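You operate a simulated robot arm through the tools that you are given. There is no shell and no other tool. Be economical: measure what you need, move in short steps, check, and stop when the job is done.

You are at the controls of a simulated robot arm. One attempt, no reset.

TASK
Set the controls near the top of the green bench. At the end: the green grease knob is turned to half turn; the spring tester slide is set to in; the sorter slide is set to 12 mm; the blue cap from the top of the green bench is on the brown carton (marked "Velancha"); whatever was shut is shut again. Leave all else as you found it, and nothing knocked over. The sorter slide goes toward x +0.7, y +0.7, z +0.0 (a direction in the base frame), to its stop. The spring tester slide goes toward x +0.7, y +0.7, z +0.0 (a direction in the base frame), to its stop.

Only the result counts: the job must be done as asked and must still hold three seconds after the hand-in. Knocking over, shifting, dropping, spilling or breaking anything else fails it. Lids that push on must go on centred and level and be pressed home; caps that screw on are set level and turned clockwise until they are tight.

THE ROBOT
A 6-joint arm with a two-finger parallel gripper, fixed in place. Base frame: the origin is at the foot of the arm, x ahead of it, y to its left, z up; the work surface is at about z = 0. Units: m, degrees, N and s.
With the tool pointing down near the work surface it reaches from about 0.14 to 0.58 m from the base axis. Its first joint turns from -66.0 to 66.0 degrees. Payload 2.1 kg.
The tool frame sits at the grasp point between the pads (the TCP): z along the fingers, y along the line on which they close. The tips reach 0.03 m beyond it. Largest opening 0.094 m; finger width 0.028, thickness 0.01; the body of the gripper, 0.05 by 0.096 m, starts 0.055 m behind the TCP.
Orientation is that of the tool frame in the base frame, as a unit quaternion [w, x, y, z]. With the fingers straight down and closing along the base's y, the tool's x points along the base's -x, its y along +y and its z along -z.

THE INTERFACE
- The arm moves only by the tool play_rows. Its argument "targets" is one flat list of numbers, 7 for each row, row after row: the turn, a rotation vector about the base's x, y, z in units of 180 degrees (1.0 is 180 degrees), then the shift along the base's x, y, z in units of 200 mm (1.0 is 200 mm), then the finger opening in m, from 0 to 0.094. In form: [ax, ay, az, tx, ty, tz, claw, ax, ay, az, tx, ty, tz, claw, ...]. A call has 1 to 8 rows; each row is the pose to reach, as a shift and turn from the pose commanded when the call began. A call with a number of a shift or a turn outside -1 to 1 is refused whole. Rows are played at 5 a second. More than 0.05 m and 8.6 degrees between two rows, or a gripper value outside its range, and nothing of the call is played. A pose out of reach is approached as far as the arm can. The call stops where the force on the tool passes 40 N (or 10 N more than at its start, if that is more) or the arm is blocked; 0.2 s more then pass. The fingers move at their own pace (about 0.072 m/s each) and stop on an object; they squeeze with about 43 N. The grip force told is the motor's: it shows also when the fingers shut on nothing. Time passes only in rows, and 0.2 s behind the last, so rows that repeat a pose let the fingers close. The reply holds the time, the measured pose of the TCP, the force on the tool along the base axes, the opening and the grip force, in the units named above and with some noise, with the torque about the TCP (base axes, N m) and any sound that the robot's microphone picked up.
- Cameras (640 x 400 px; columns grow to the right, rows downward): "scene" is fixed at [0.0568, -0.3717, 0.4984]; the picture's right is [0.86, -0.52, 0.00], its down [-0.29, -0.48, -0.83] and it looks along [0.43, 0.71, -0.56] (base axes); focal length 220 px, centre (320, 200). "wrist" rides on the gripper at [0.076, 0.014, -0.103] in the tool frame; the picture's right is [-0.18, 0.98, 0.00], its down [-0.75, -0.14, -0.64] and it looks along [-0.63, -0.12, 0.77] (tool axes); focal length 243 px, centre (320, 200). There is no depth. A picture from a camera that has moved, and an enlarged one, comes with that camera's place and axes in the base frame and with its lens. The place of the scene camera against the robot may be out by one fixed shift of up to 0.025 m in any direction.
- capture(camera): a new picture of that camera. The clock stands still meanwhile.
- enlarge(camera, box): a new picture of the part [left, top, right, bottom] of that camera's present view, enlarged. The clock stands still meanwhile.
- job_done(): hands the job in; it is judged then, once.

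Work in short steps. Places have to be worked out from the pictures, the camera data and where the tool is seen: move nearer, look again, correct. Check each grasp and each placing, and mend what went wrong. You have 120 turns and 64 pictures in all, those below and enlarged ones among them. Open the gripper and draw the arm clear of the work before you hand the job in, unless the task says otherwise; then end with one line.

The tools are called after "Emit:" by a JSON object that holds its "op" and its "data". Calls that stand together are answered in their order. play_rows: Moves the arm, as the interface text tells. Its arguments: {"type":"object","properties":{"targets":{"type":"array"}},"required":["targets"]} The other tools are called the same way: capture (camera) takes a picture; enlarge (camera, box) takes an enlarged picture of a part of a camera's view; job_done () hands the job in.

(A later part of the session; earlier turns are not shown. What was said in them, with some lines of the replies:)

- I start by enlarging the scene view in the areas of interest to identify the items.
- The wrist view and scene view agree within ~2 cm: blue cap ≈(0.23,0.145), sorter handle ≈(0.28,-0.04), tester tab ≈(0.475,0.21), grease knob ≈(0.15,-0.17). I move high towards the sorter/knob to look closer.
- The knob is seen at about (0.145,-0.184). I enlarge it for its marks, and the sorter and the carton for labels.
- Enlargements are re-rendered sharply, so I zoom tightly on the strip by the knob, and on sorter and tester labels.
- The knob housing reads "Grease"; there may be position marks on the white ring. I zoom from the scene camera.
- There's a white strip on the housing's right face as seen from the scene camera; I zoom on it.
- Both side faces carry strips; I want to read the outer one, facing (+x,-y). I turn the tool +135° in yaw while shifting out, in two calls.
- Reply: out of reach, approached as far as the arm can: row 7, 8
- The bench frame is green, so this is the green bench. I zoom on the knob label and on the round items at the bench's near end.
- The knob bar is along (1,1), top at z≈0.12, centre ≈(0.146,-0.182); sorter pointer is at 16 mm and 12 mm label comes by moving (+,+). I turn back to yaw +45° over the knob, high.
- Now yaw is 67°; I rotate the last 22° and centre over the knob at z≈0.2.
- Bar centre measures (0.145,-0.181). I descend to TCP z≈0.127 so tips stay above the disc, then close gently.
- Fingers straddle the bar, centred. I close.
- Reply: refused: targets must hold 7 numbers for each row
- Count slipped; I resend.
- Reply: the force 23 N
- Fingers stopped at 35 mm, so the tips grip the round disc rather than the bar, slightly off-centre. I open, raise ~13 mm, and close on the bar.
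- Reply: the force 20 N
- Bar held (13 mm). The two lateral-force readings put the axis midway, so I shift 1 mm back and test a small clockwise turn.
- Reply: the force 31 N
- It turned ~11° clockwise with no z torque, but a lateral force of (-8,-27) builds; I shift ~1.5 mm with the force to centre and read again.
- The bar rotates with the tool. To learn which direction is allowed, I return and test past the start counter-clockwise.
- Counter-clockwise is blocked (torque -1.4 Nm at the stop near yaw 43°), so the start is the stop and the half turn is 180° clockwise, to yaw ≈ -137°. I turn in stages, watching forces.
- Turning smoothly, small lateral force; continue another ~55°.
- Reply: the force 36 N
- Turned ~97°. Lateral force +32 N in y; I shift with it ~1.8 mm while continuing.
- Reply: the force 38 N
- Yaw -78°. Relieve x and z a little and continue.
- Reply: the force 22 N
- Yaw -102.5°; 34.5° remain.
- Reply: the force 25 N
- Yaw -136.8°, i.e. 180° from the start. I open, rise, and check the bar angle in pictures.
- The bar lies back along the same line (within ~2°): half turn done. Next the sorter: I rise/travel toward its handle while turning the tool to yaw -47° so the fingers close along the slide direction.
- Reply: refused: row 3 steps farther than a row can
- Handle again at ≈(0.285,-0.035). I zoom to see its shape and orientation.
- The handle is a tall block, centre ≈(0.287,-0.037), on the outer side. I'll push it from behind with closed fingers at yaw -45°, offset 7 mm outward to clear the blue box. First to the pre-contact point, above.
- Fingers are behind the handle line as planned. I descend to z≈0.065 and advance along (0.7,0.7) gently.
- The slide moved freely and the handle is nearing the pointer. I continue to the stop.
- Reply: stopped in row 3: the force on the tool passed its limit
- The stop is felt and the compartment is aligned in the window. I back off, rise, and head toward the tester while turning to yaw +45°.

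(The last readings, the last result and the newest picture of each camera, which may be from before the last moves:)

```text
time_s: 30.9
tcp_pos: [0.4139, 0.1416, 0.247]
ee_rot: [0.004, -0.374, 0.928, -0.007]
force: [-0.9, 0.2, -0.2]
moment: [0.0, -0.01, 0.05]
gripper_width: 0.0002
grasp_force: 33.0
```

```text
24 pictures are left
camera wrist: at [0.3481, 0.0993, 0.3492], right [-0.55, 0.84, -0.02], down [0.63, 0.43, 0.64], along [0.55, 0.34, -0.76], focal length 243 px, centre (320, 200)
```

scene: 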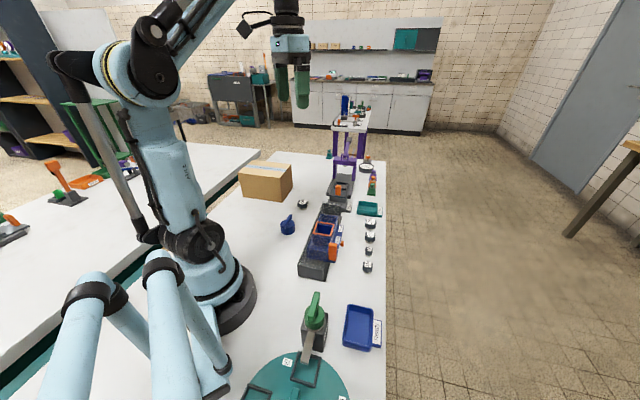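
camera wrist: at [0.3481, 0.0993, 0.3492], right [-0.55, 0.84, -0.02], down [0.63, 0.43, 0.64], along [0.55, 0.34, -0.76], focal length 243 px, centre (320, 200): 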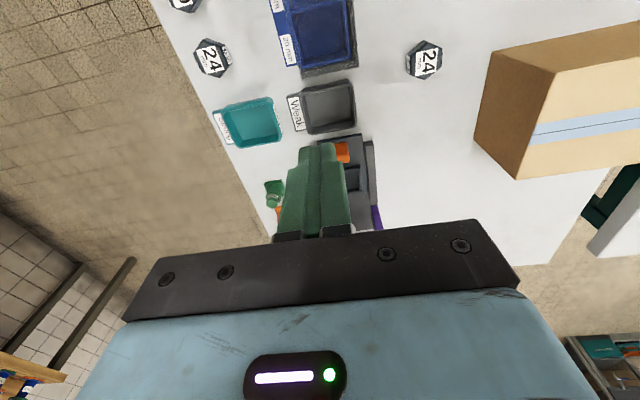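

Tab measured at (0.477,0.213). I check its height and the tray behind it, from both cameras.

Emit:
{"op": "enlarge", "data": {"camera": "scene", "box": [320, 150, 380, 215]}}

Emit:
{"op": "enlarge", "data": {"camera": "wrist", "box": [280, 70, 400, 220]}}

```text
6.15 times, centred on (350, 182) of scene
camera zoom: at [0.0568, -0.3717, 0.4984], right [0.86, -0.52, 0.0], down [-0.29, -0.48, -0.83], along [0.43, 0.71, -0.56], focal length 1351 px, centre (135, 308)
```

zoom: 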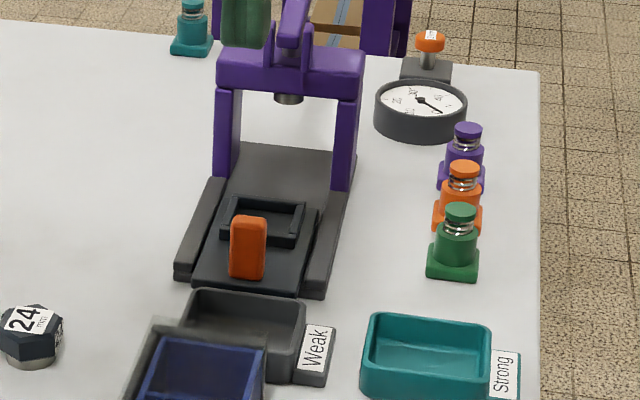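

```text
2.67 times, centred on (340, 145) of wrist
camera zoom: at [0.3481, 0.0993, 0.3492], right [-0.55, 0.84, -0.02], down [0.63, 0.43, 0.64], along [0.55, 0.34, -0.76], focal length 647 px, centre (267, 347)
```

zoom: 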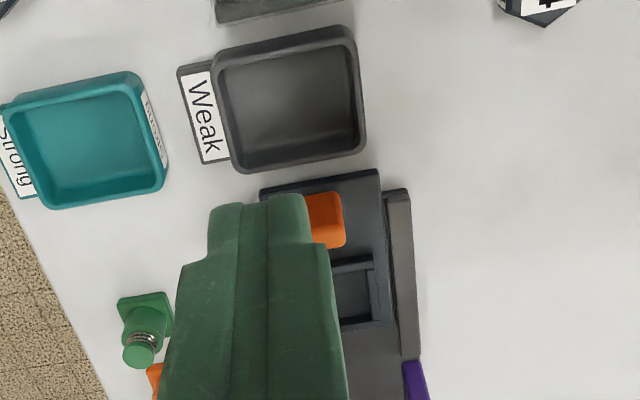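

Tab is ~24 mm wide with top ≈0.055–0.06; the press arch is ~0.12 high and the Weak tray behind is low. I go to a point 4 cm behind the tab with tips at z≈0.04.

Emit:
{"op": "play_rows", "data": {"targets": [0, 0, 0, 0.06, 0.07, -0.2, 0, 0, 0, 0, 0.12, 0.14, -0.4, 0, 0, 0, 0, 0.16, 0.205, -0.6, 0, 0, 0, 0, 0.16, 0.205, -0.76, 0, 0, 0, 0, 0.16, 0.205, -0.87, 0]}}

Emit:
{"op": "enlarge", "data": {"camera": "wrist", "box": [220, 60, 420, 220]}}

Emit:
{"op": "enlarge", "data": {"camera": "scene", "box": [310, 140, 380, 215]}}

```text
time_s: 32.1
tcp_pos: [0.4456, 0.1822, 0.0734]
ee_rot: [0.003, -0.372, 0.928, -0.007]
force: [-0.2, -0.5, 1.0]
moment: [0.01, 0.04, -0.01]
gripper_width: 0.0
grasp_force: 33.5
```

```text
2.50 times, centred on (320, 140) of wrist
camera zoom: at [0.3793, 0.1409, 0.1753], right [-0.55, 0.84, -0.02], down [0.63, 0.43, 0.64], along [0.55, 0.34, -0.76], focal length 606 px, centre (320, 350)
```

zoom: 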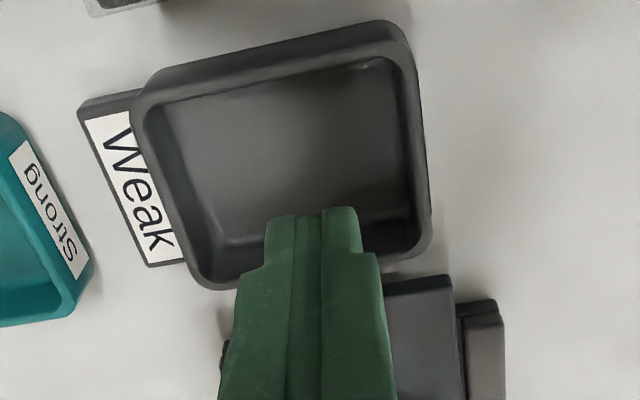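

```text
5.33 times, centred on (345, 178) of scene
camera zoom: at [0.0568, -0.3717, 0.4984], right [0.86, -0.52, 0.0], down [-0.29, -0.48, -0.83], along [0.43, 0.71, -0.56], focal length 1171 px, centre (187, 320)
```

zoom: 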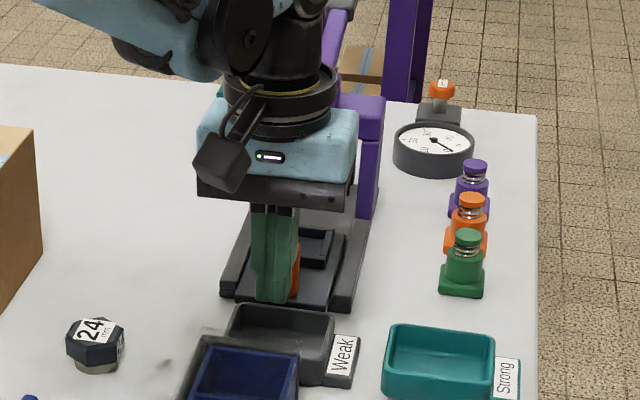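

Position is right behind the tab. I push slowly along (0.7,0.7), with the force limit as guard.

Emit:
{"op": "play_rows", "data": {"targets": [0, 0, 0, 0.035, 0.035, 0, 0, 0, 0, 0, 0.07, 0.07, 0, 0, 0, 0, 0, 0.105, 0.105, 0, 0, 0, 0, 0, 0.14, 0.14, 0, 0, 0, 0, 0, 0.17, 0.17, 0, 0]}}

Emit:
{"op": "enlarge", "data": {"camera": "scene", "box": [310, 140, 380, 215]}}

```text
time_s: 33.3
tcp_pos: [0.4799, 0.217, 0.0735]
ee_rot: [0.003, -0.373, 0.928, -0.007]
force: [-1.2, 0.3, -0.4]
moment: [-0.01, 0.04, 0.03]
gripper_width: 0.0
grasp_force: 32.9
```

```text
5.33 times, centred on (345, 178) of scene
camera zoom: at [0.0568, -0.3717, 0.4984], right [0.86, -0.52, 0.0], down [-0.29, -0.48, -0.83], along [0.43, 0.71, -0.56], focal length 1171 px, centre (187, 320)
```

zoom: 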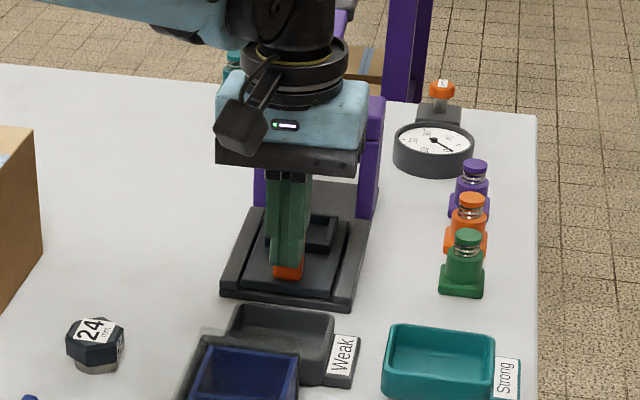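

The slide has moved with the tab (no resistance). Continue to the stop.

Emit:
{"op": "play_rows", "data": {"targets": [0, 0, 0, 0.03, 0.03, 0, 0, 0, 0, 0, 0.06, 0.06, 0, 0, 0, 0, 0, 0.09, 0.09, 0, 0, 0, 0, 0, 0.12, 0.12, 0, 0, 0, 0, 0, 0.15, 0.15, 0, 0]}}

Emit:
{"op": "enlarge", "data": {"camera": "scene", "box": [310, 140, 380, 215]}}

```text
time_s: 34.5
tcp_pos: [0.5106, 0.2482, 0.072]
ee_rot: [0.003, -0.372, 0.928, -0.006]
force: [-1.2, -1.6, 0.3]
moment: [-0.05, -0.01, -0.02]
gripper_width: 0.0001
grasp_force: 33.1
```

```text
5.33 times, centred on (345, 178) of scene
camera zoom: at [0.0568, -0.3717, 0.4984], right [0.86, -0.52, 0.0], down [-0.29, -0.48, -0.83], along [0.43, 0.71, -0.56], focal length 1171 px, centre (187, 320)
```

zoom: 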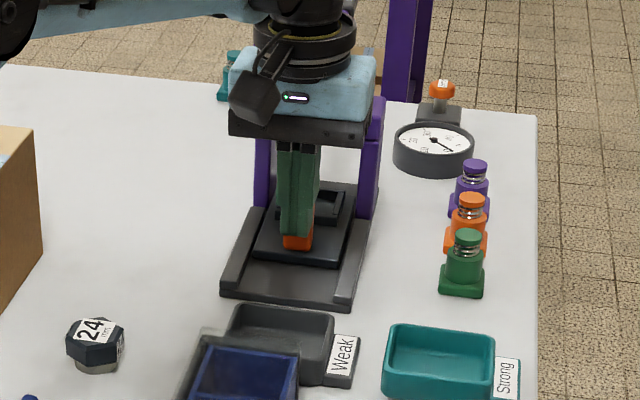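

The recess is close to the plunger plane, no stop yet. I continue with smaller steps, watching for reach and contact.

Emit:
{"op": "play_rows", "data": {"targets": [0, 0, 0, 0.02, 0.02, 0, 0, 0, 0, 0, 0.04, 0.04, 0, 0, 0, 0, 0, 0.06, 0.06, 0, 0]}}

Emit:
{"op": "enlarge", "data": {"camera": "scene", "box": [310, 140, 380, 215]}}

```text
time_s: 35.3
tcp_pos: [0.5226, 0.2592, 0.073]
ee_rot: [0.002, -0.372, 0.928, -0.007]
force: [-0.6, -1.0, -0.4]
moment: [-0.04, 0.02, -0.02]
gripper_width: 0.0001
grasp_force: 32.8
```

```text
5.33 times, centred on (345, 178) of scene
camera zoom: at [0.0568, -0.3717, 0.4984], right [0.86, -0.52, 0.0], down [-0.29, -0.48, -0.83], along [0.43, 0.71, -0.56], focal length 1171 px, centre (187, 320)
```

zoom: 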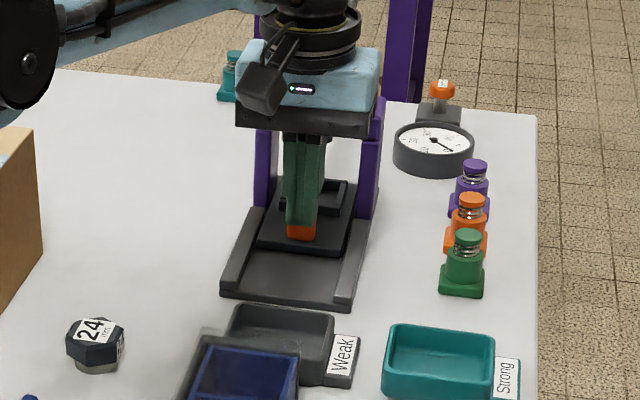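

Emit:
{"op": "play_rows", "data": {"targets": [0, 0, 0, 0.02, 0.02, 0, 0, 0, 0, 0, 0.04, 0.04, 0, 0, 0, 0, 0, 0.06, 0.06, 0, 0, 0, 0, 0, 0.08, 0.08, 0, 0]}}

Emit:
{"op": "enlarge", "data": {"camera": "scene", "box": [310, 140, 380, 215]}}

```text
time_s: 36.3
tcp_pos: [0.5323, 0.2683, 0.0734]
ee_rot: [0.0, -0.371, 0.929, -0.009]
force: [-24.1, -23.8, 12.2]
moment: [-0.14, 0.28, 0.06]
gripper_width: 0.0001
grasp_force: 33.4
out of reach, approached as far as the arm can: row 4
```

```text
5.33 times, centred on (345, 178) of scene
camera zoom: at [0.0567, -0.3717, 0.4983], right [0.86, -0.52, 0.0], down [-0.29, -0.48, -0.83], along [0.43, 0.71, -0.56], focal length 1171 px, centre (187, 320)
```

zoom: 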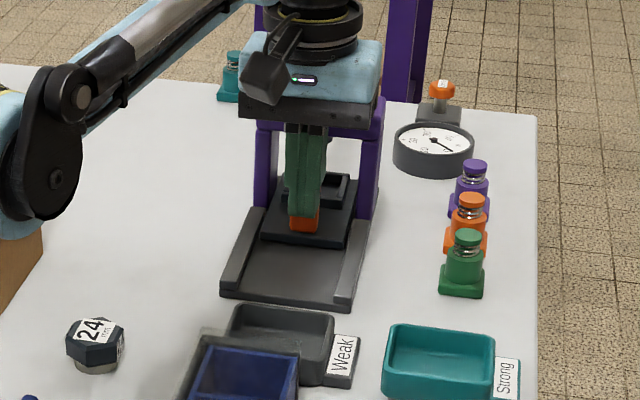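

Opposing force of 34 N acting at finger height: the slide is at its stop. I back off and rise.

Emit:
{"op": "play_rows", "data": {"targets": [0, 0, 0, -0.06, -0.06, 0, 0, 0, 0, 0, -0.2, -0.2, 0, 0, 0, 0, 0, -0.34, -0.34, 0.06, 0, 0, 0, 0, -0.45, -0.45, 0.2, 0, 0, 0, 0, -0.56, -0.56, 0.38, 0, 0, 0, 0, -0.7, -0.6, 0.56, 0, 0, 0, 0, -0.84, -0.6, 0.74, 0, 0, 0, 0, -0.98, -0.6, 0.9, 0]}}

Emit:
{"op": "enlarge", "data": {"camera": "scene", "box": [310, 140, 380, 215]}}

Emit:
{"op": "capture", "data": {"camera": "wrist"}}

```text
time_s: 38.1
tcp_pos: [0.3374, 0.1473, 0.2518]
ee_rot: [0.004, -0.372, 0.928, -0.007]
force: [0.4, -0.1, 0.3]
moment: [0.01, -0.01, -0.01]
gripper_width: 0.0
grasp_force: 32.7
```

```text
5.33 times, centred on (345, 178) of scene
camera zoom: at [0.0568, -0.3717, 0.4984], right [0.86, -0.52, 0.0], down [-0.29, -0.48, -0.83], along [0.43, 0.71, -0.56], focal length 1171 px, centre (187, 320)
```

zoom: 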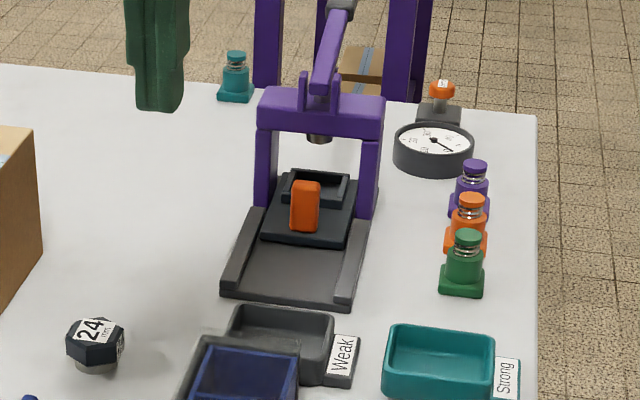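

```text
14 pictures are left
camera wrist: at [0.2717, 0.1054, 0.3542], right [-0.55, 0.84, -0.02], down [0.63, 0.43, 0.64], along [0.55, 0.34, -0.76], focal length 243 px, centre (320, 200)
```

wrist: 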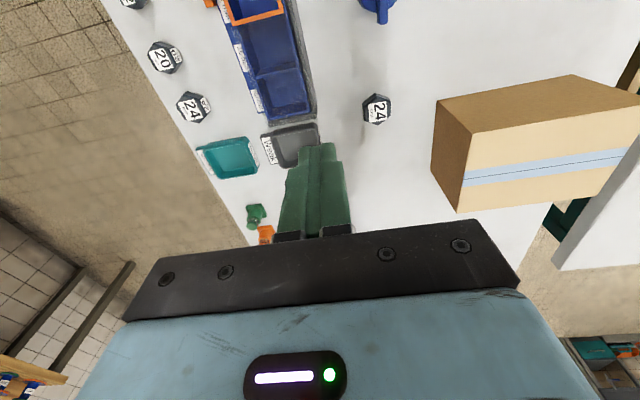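

Tester slide is in; nothing else disturbed. Carton top ≈ z 0.115, centre ≈(0.265,0.385). Next I hover over the blue cap at ≈(0.233,0.146) for a close look.

Emit:
{"op": "play_rows", "data": {"targets": [0, 0, 0, -0.15, 0, -0.05, 0.02, 0, 0, 0, -0.3, 0, -0.15, 0.04, 0, 0, 0, -0.45, 0, -0.25, 0.06, 0, 0, 0, -0.517, 0, -0.4, 0.08]}}

Emit:
{"op": "enlarge", "data": {"camera": "wrist", "box": [220, 40, 420, 220]}}

Emit:
{"op": "enlarge", "data": {"camera": "scene", "box": [260, 190, 320, 250]}}

```text
time_s: 39.1
tcp_pos: [0.2345, 0.1495, 0.1712]
ee_rot: [0.003, -0.372, 0.928, -0.006]
force: [-0.5, 0.0, -0.1]
moment: [0.02, 0.01, -0.02]
gripper_width: 0.08
grasp_force: 0.0
```

```text
2.22 times, centred on (320, 130) of wrist
camera zoom: at [0.1678, 0.1073, 0.2742], right [-0.55, 0.84, -0.02], down [0.63, 0.43, 0.64], along [0.55, 0.34, -0.76], focal length 539 px, centre (320, 356)
```

zoom: 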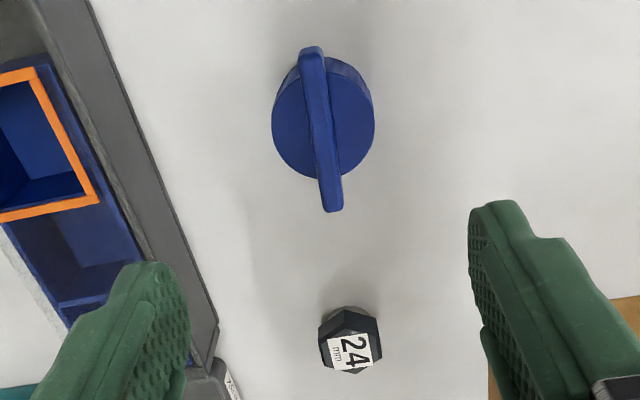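

```text
6.67 times, centred on (290, 220) of scene
camera zoom: at [0.0568, -0.3717, 0.4984], right [0.86, -0.52, 0.0], down [-0.29, -0.48, -0.83], along [0.43, 0.71, -0.56], focal length 1464 px, centre (520, 67)
```

zoom: 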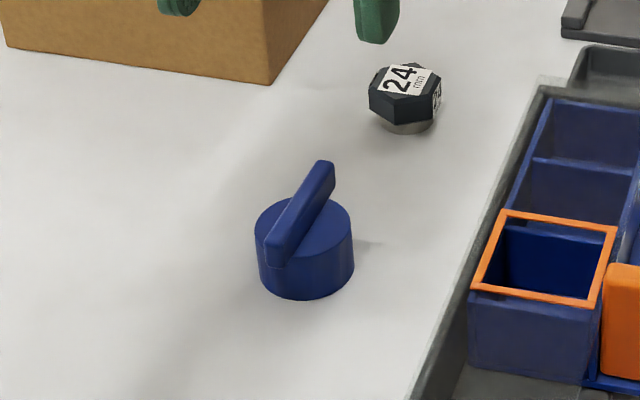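

The cap is a ~46 mm disc with a bar on top, bar centre (0.234,0.1455), angle ≈42°. I descend to grip the bar with tips just above the disc.

Emit:
{"op": "play_rows", "data": {"targets": [0, 0, -0.01, -0.003, -0.02, -0.2, 0.06, 0, 0, -0.01, -0.003, -0.02, -0.4, 0.05, 0, 0, -0.01, -0.003, -0.02, -0.5, 0.05, 0, 0, -0.01, -0.003, -0.02, -0.56, 0.05]}}

Emit:
{"op": "enlarge", "data": {"camera": "wrist", "box": [220, 80, 420, 240]}}

```text
time_s: 40.1
tcp_pos: [0.2332, 0.1461, 0.0616]
ee_rot: [0.004, -0.357, 0.934, -0.007]
force: [-1.2, 0.4, -0.3]
moment: [0.03, -0.03, -0.01]
gripper_width: 0.0499
grasp_force: 0.1
```

```text
2.50 times, centred on (320, 160) of wrist
camera zoom: at [0.1669, 0.1058, 0.1638], right [-0.52, 0.85, -0.02], down [0.65, 0.41, 0.64], along [0.56, 0.33, -0.76], focal length 606 px, centre (320, 300)
```

zoom: 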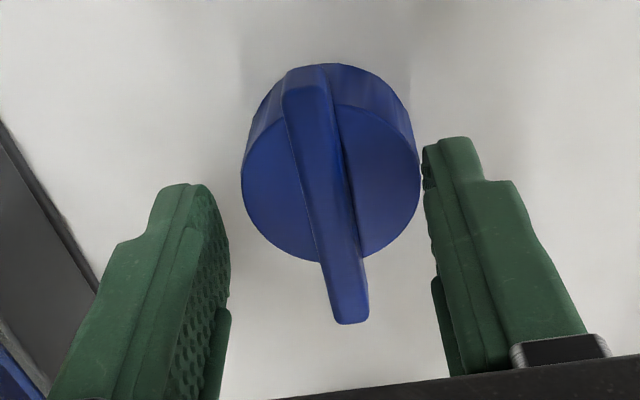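

Disc top triangulates to z≈0.028, so tips at 0.0316 are right. I close on the bar here.

Emit:
{"op": "play_rows", "data": {"targets": [0, 0, 0, 0, 0, 0, 0.02, 0, 0, 0, 0, 0, 0, 0.0, 0, 0, 0, 0, 0, 0, 0.0]}}

```text
time_s: 40.9
tcp_pos: [0.2339, 0.1464, 0.0632]
ee_rot: [0.003, -0.359, 0.933, -0.008]
force: [-0.9, -0.1, 3.0]
moment: [0.04, 0.05, 0.01]
gripper_width: 0.0088
grasp_force: 42.9
```

Bar gripped (8.8 mm, 43 N). I lift and check.

Emit:
{"op": "play_rows", "data": {"targets": [0, 0, 0, 0, 0, 0.1, 0, 0, 0, 0, 0, 0, 0.3, 0, 0, 0, 0, 0, 0, 0.5, 0, 0, 0, 0, 0, 0, 0.7, 0, 0, 0, 0, 0, 0, 0.8, 0]}}

Emit:
{"op": "capture", "data": {"camera": "wrist"}}

```text
time_s: 42.1
tcp_pos: [0.2319, 0.1468, 0.2221]
ee_rot: [0.002, -0.359, 0.933, -0.007]
force: [0.1, 0.4, -0.9]
moment: [-0.04, -0.01, -0.02]
gripper_width: 0.0087
grasp_force: 43.0
```

```text
10 pictures are left
camera wrist: at [0.1653, 0.1061, 0.3244], right [-0.52, 0.85, -0.02], down [0.65, 0.41, 0.64], along [0.56, 0.33, -0.76], focal length 243 px, centre (320, 200)
```

wrist: 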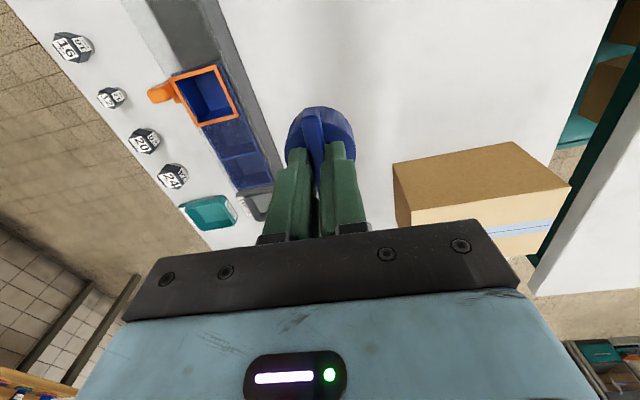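

Cap is held level. I carry it toward the carton centre ≈(0.265,0.385), cap bottom at ~0.16 above the ~0.115 top.

Emit:
{"op": "play_rows", "data": {"targets": [0, 0, 0, 0.02, 0.16, 0.02, 0, 0, 0, 0, 0.04, 0.32, 0.04, 0, 0, 0, 0, 0.06, 0.48, 0.04, 0, 0, 0, 0, 0.08, 0.64, 0.04, 0, 0, 0, 0, 0.1, 0.8, 0.04, 0, 0, 0, 0, 0.12, 0.96, 0.04, 0]}}

Emit:
{"op": "play_rows", "data": {"targets": [0, 0, 0, 0.02, 0.12, 0, 0, 0, 0, 0, 0.045, 0.24, 0, 0]}}

Emit:
{"op": "capture", "data": {"camera": "wrist"}}

Emit:
{"op": "enlarge", "data": {"camera": "scene", "box": [220, 120, 320, 220]}}

```text
time_s: 43.5
tcp_pos: [0.2553, 0.3391, 0.2274]
ee_rot: [0.002, -0.357, 0.934, -0.008]
force: [0.1, -0.4, -1.0]
moment: [0.0, 0.02, 0.01]
gripper_width: 0.009
grasp_force: 42.7
```

```text
time_s: 44.1
tcp_pos: [0.2654, 0.3867, 0.2293]
ee_rot: [0.003, -0.359, 0.933, -0.008]
force: [-0.6, -0.5, -0.4]
moment: [0.04, 0.0, -0.01]
gripper_width: 0.0086
grasp_force: 42.8
```

```text
9 pictures are left
camera wrist: at [0.1992, 0.3459, 0.3309], right [-0.52, 0.85, -0.02], down [0.65, 0.41, 0.64], along [0.56, 0.33, -0.76], focal length 243 px, centre (320, 200)
```

wrist: 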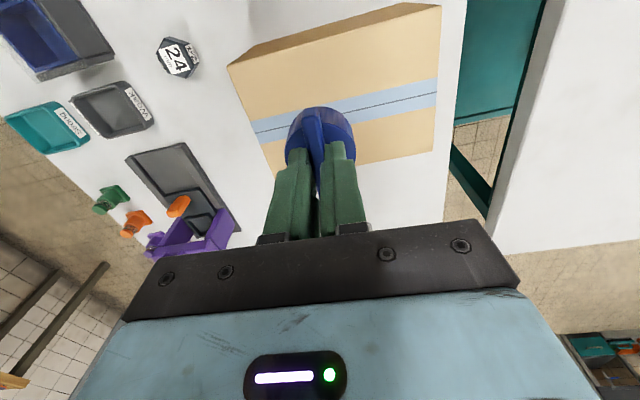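

```text
4.00 times, centred on (270, 170) of scene
camera zoom: at [0.0568, -0.3717, 0.4984], right [0.86, -0.52, 0.0], down [-0.29, -0.48, -0.83], along [0.43, 0.71, -0.56], focal length 878 px, centre (520, 320)
```

zoom: 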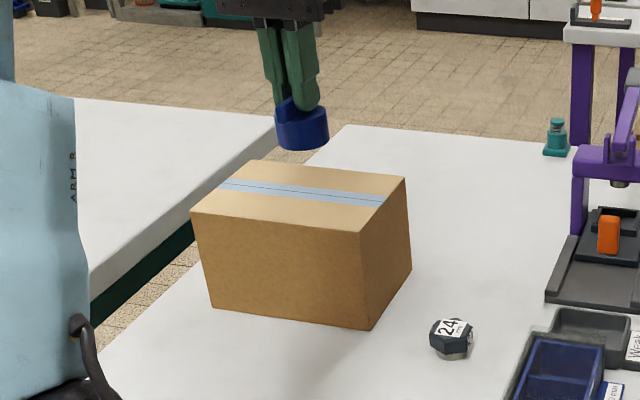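

The cap is over the carton top's middle. I lower to just above the expected contact (TCP z≈0.178).

Emit:
{"op": "play_rows", "data": {"targets": [0, 0, 0, 0, 0.02, -0.1, 0, 0, 0, 0, 0, 0.02, -0.2, 0, 0, 0, 0, 0, 0.02, -0.225, 0]}}

Emit:
{"op": "enlarge", "data": {"camera": "scene", "box": [240, 135, 310, 195]}}

```text
time_s: 44.9
tcp_pos: [0.2659, 0.3897, 0.1839]
ee_rot: [0.003, -0.358, 0.934, -0.008]
force: [-0.4, -0.7, -0.5]
moment: [0.02, 0.03, 0.02]
gripper_width: 0.0089
grasp_force: 42.7
```

```text
6.67 times, centred on (275, 165) of scene
camera zoom: at [0.0568, -0.3717, 0.4984], right [0.86, -0.52, 0.0], down [-0.29, -0.48, -0.83], along [0.43, 0.71, -0.56], focal length 1464 px, centre (620, 433)
```

zoom: 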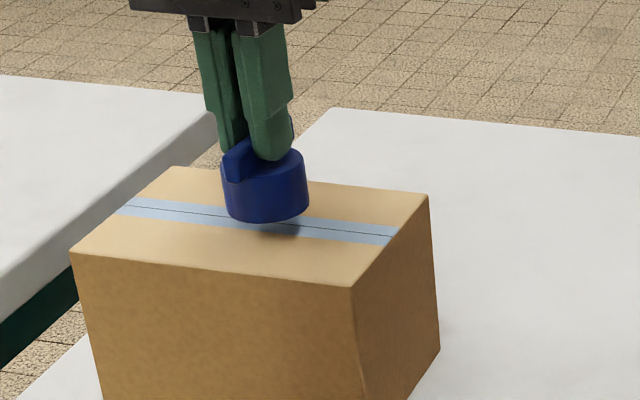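

Shadow shows the cap just above the surface. I lower in 1–1.5 mm steps.

Emit:
{"op": "play_rows", "data": {"targets": [0, 0, 0, 0, 0, -0.007, 0, 0, 0, 0, 0, 0, -0.014, 0, 0, 0, 0, 0, 0, -0.021, 0]}}

```text
time_s: 45.7
tcp_pos: [0.2659, 0.391, 0.179]
ee_rot: [0.002, -0.359, 0.933, -0.007]
force: [-0.3, 0.0, -0.3]
moment: [-0.02, 0.01, 0.0]
gripper_width: 0.009
grasp_force: 42.7
```

Emit:
{"op": "play_rows", "data": {"targets": [0, 0, 0, 0, 0, -0.006, 0, 0, 0, 0, 0, 0, -0.012, 0, 0, 0, 0, 0, 0, -0.018, 0]}}

```text
time_s: 46.5
tcp_pos: [0.2667, 0.3896, 0.1766]
ee_rot: [0.003, -0.358, 0.934, -0.007]
force: [0.2, -0.2, -0.7]
moment: [0.02, -0.02, 0.01]
gripper_width: 0.0087
grasp_force: 42.6
```

Emit:
{"op": "play_rows", "data": {"targets": [0, 0, 0, 0, 0, -0.006, 0, 0, 0, 0, 0, 0, -0.012, 0, 0, 0, 0, 0, 0, -0.018, 0]}}

Emit:
{"op": "enlarge", "data": {"camera": "scene", "box": [255, 145, 295, 175]}}

```text
time_s: 47.3
tcp_pos: [0.2656, 0.3896, 0.1737]
ee_rot: [0.003, -0.359, 0.933, -0.007]
force: [0.5, 0.3, 0.0]
moment: [0.03, -0.02, -0.03]
gripper_width: 0.0087
grasp_force: 41.9
```

```text
13.33 times, centred on (275, 160) of scene
camera zoom: at [0.0568, -0.3717, 0.4984], right [0.86, -0.52, 0.0], down [-0.29, -0.48, -0.83], along [0.43, 0.71, -0.56], focal length 2927 px, centre (920, 733)
```

zoom: 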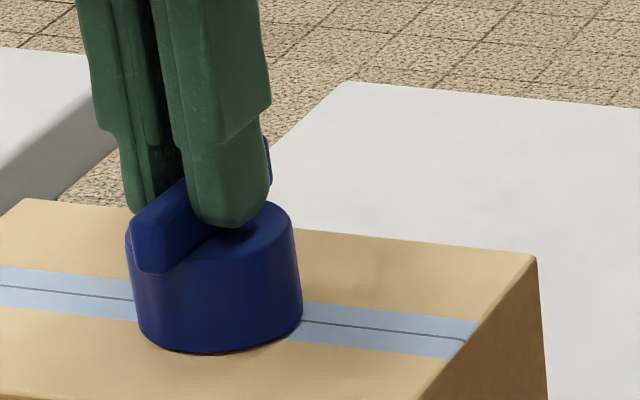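

Nearly touching; no force yet. Continue in 0.8 mm steps.

Emit:
{"op": "play_rows", "data": {"targets": [0, 0, 0, 0, 0, -0.004, 0, 0, 0, 0, 0, 0, -0.008, 0, 0, 0, 0, 0, 0, -0.012, 0]}}

```text
time_s: 48.1
tcp_pos: [0.2661, 0.3892, 0.1701]
ee_rot: [0.004, -0.358, 0.934, -0.007]
force: [-0.8, -1.5, 31.8]
moment: [0.09, 0.09, 0.01]
gripper_width: 0.0086
grasp_force: 42.9
```

Contact (32 N up). I ease up ~1.5 mm and open just a little, then rise straight.

Emit:
{"op": "play_rows", "data": {"targets": [0, 0, 0, 0, 0, 0.006, 0, 0, 0, 0, 0, 0, 0.006, 0.015, 0, 0, 0, 0, 0, 0.006, 0.03, 0, 0, 0, 0, 0, 0.006, 0.04, 0, 0, 0, 0, 0, 0.1, 0.04, 0, 0, 0, 0, 0, 0.3, 0.04, 0, 0, 0, 0, 0, 0.5, 0.04]}}

Emit:
{"op": "capture", "data": {"camera": "wrist"}}

Emit:
{"op": "capture", "data": {"camera": "scene"}}

```text
time_s: 49.7
tcp_pos: [0.2667, 0.3897, 0.2717]
ee_rot: [0.002, -0.358, 0.934, -0.007]
force: [-0.8, -0.9, -0.4]
moment: [-0.02, 0.02, -0.03]
gripper_width: 0.0402
grasp_force: 0.0
```

```text
5 pictures are left
camera wrist: at [0.1992, 0.3499, 0.3724], right [-0.52, 0.85, -0.02], down [0.65, 0.41, 0.64], along [0.56, 0.33, -0.76], focal length 243 px, centre (320, 200)
```

wrist: 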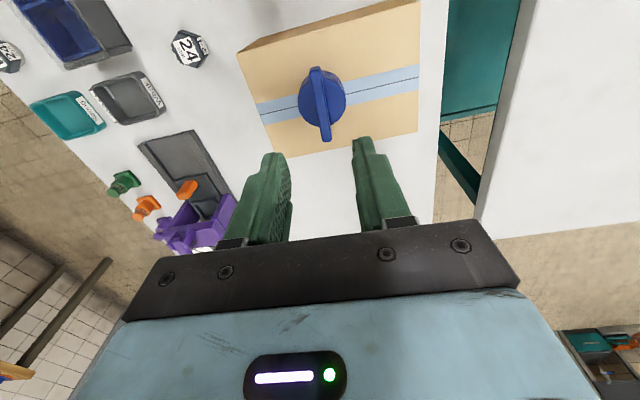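

```text
4 pictures are left
```

scene: 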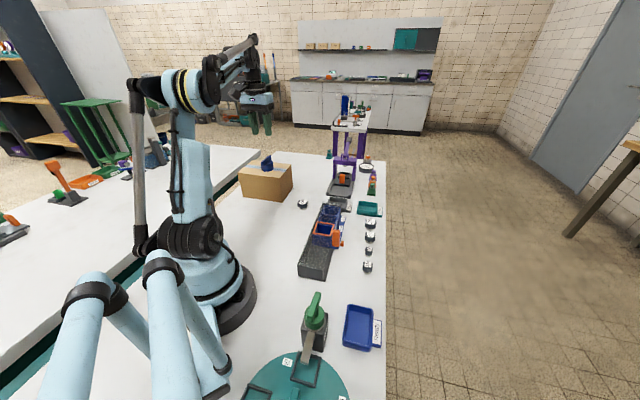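

The cap stands on the carton. I verify sorter and tester/knob once more.

Emit:
{"op": "enlarge", "data": {"camera": "scene", "box": [295, 165, 375, 285]}}

Emit:
{"op": "enlarge", "data": {"camera": "scene", "box": [290, 280, 340, 340]}}

```text
3.33 times, centred on (335, 225) of scene
camera zoom: at [0.0568, -0.3717, 0.4984], right [0.86, -0.52, 0.0], down [-0.29, -0.48, -0.83], along [0.43, 0.71, -0.56], focal length 732 px, centre (270, 117)
```

zoom: 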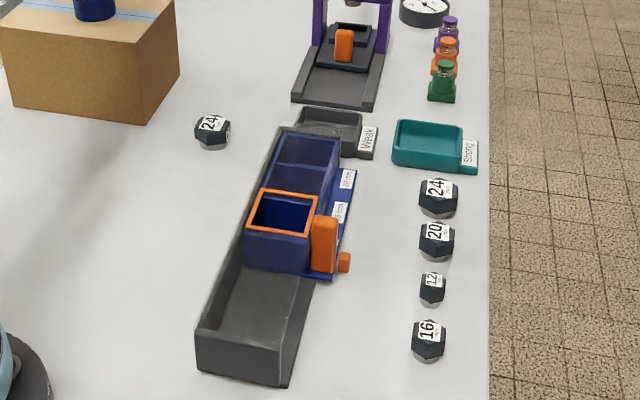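

```text
6.67 times, centred on (315, 310) of scene
camera zoom: at [0.0568, -0.3717, 0.4984], right [0.86, -0.52, 0.0], down [-0.29, -0.48, -0.83], along [0.43, 0.71, -0.56], focal length 1464 px, centre (353, -533)
```

zoom: 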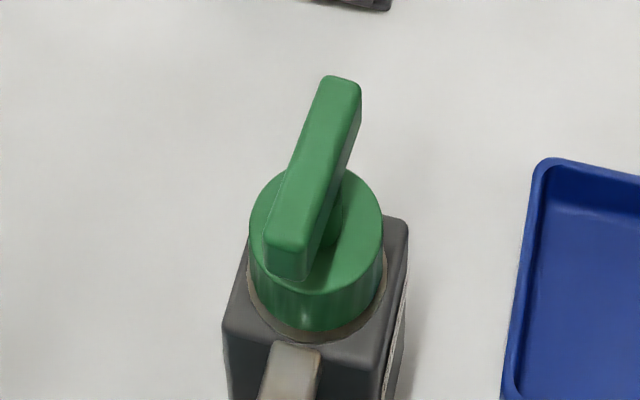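

All controls hold. I draw the arm up and away from the carton before handing in.

Emit:
{"op": "play_rows", "data": {"targets": [0, 0, 0, 0, 0, 0.2, 0.06, 0, 0, 0, 0, 0, 0.4, 0.094, 0, 0, 0, 0.02, -0.2, 0.5, 0.094, 0, 0, 0, 0.04, -0.4, 0.5, 0.094, 0, 0, 0, 0.06, -0.6, 0.5, 0.094]}}

Emit:
{"op": "job_done", "data": {}}

```text
time_s: 50.9
tcp_pos: [0.279, 0.2683, 0.371]
ee_rot: [0.004, -0.358, 0.934, -0.007]
force: [-0.6, 0.1, -1.1]
moment: [-0.01, 0.0, 0.01]
gripper_width: 0.0939
grasp_force: 0.0
out of reach, approached as far as the arm can: row 2
```

```text
The job is handed in.
```

I handed the job in with the grease knob a half turn (about 180°) clockwise from its start stop, the sorter slide at its 12 mm stop, the spring tester slide in at its stop, and the blue cap standing on the brown carton; I never saw the carton's "Velancha" mark, and I opened nothing and saw nothing else moved.
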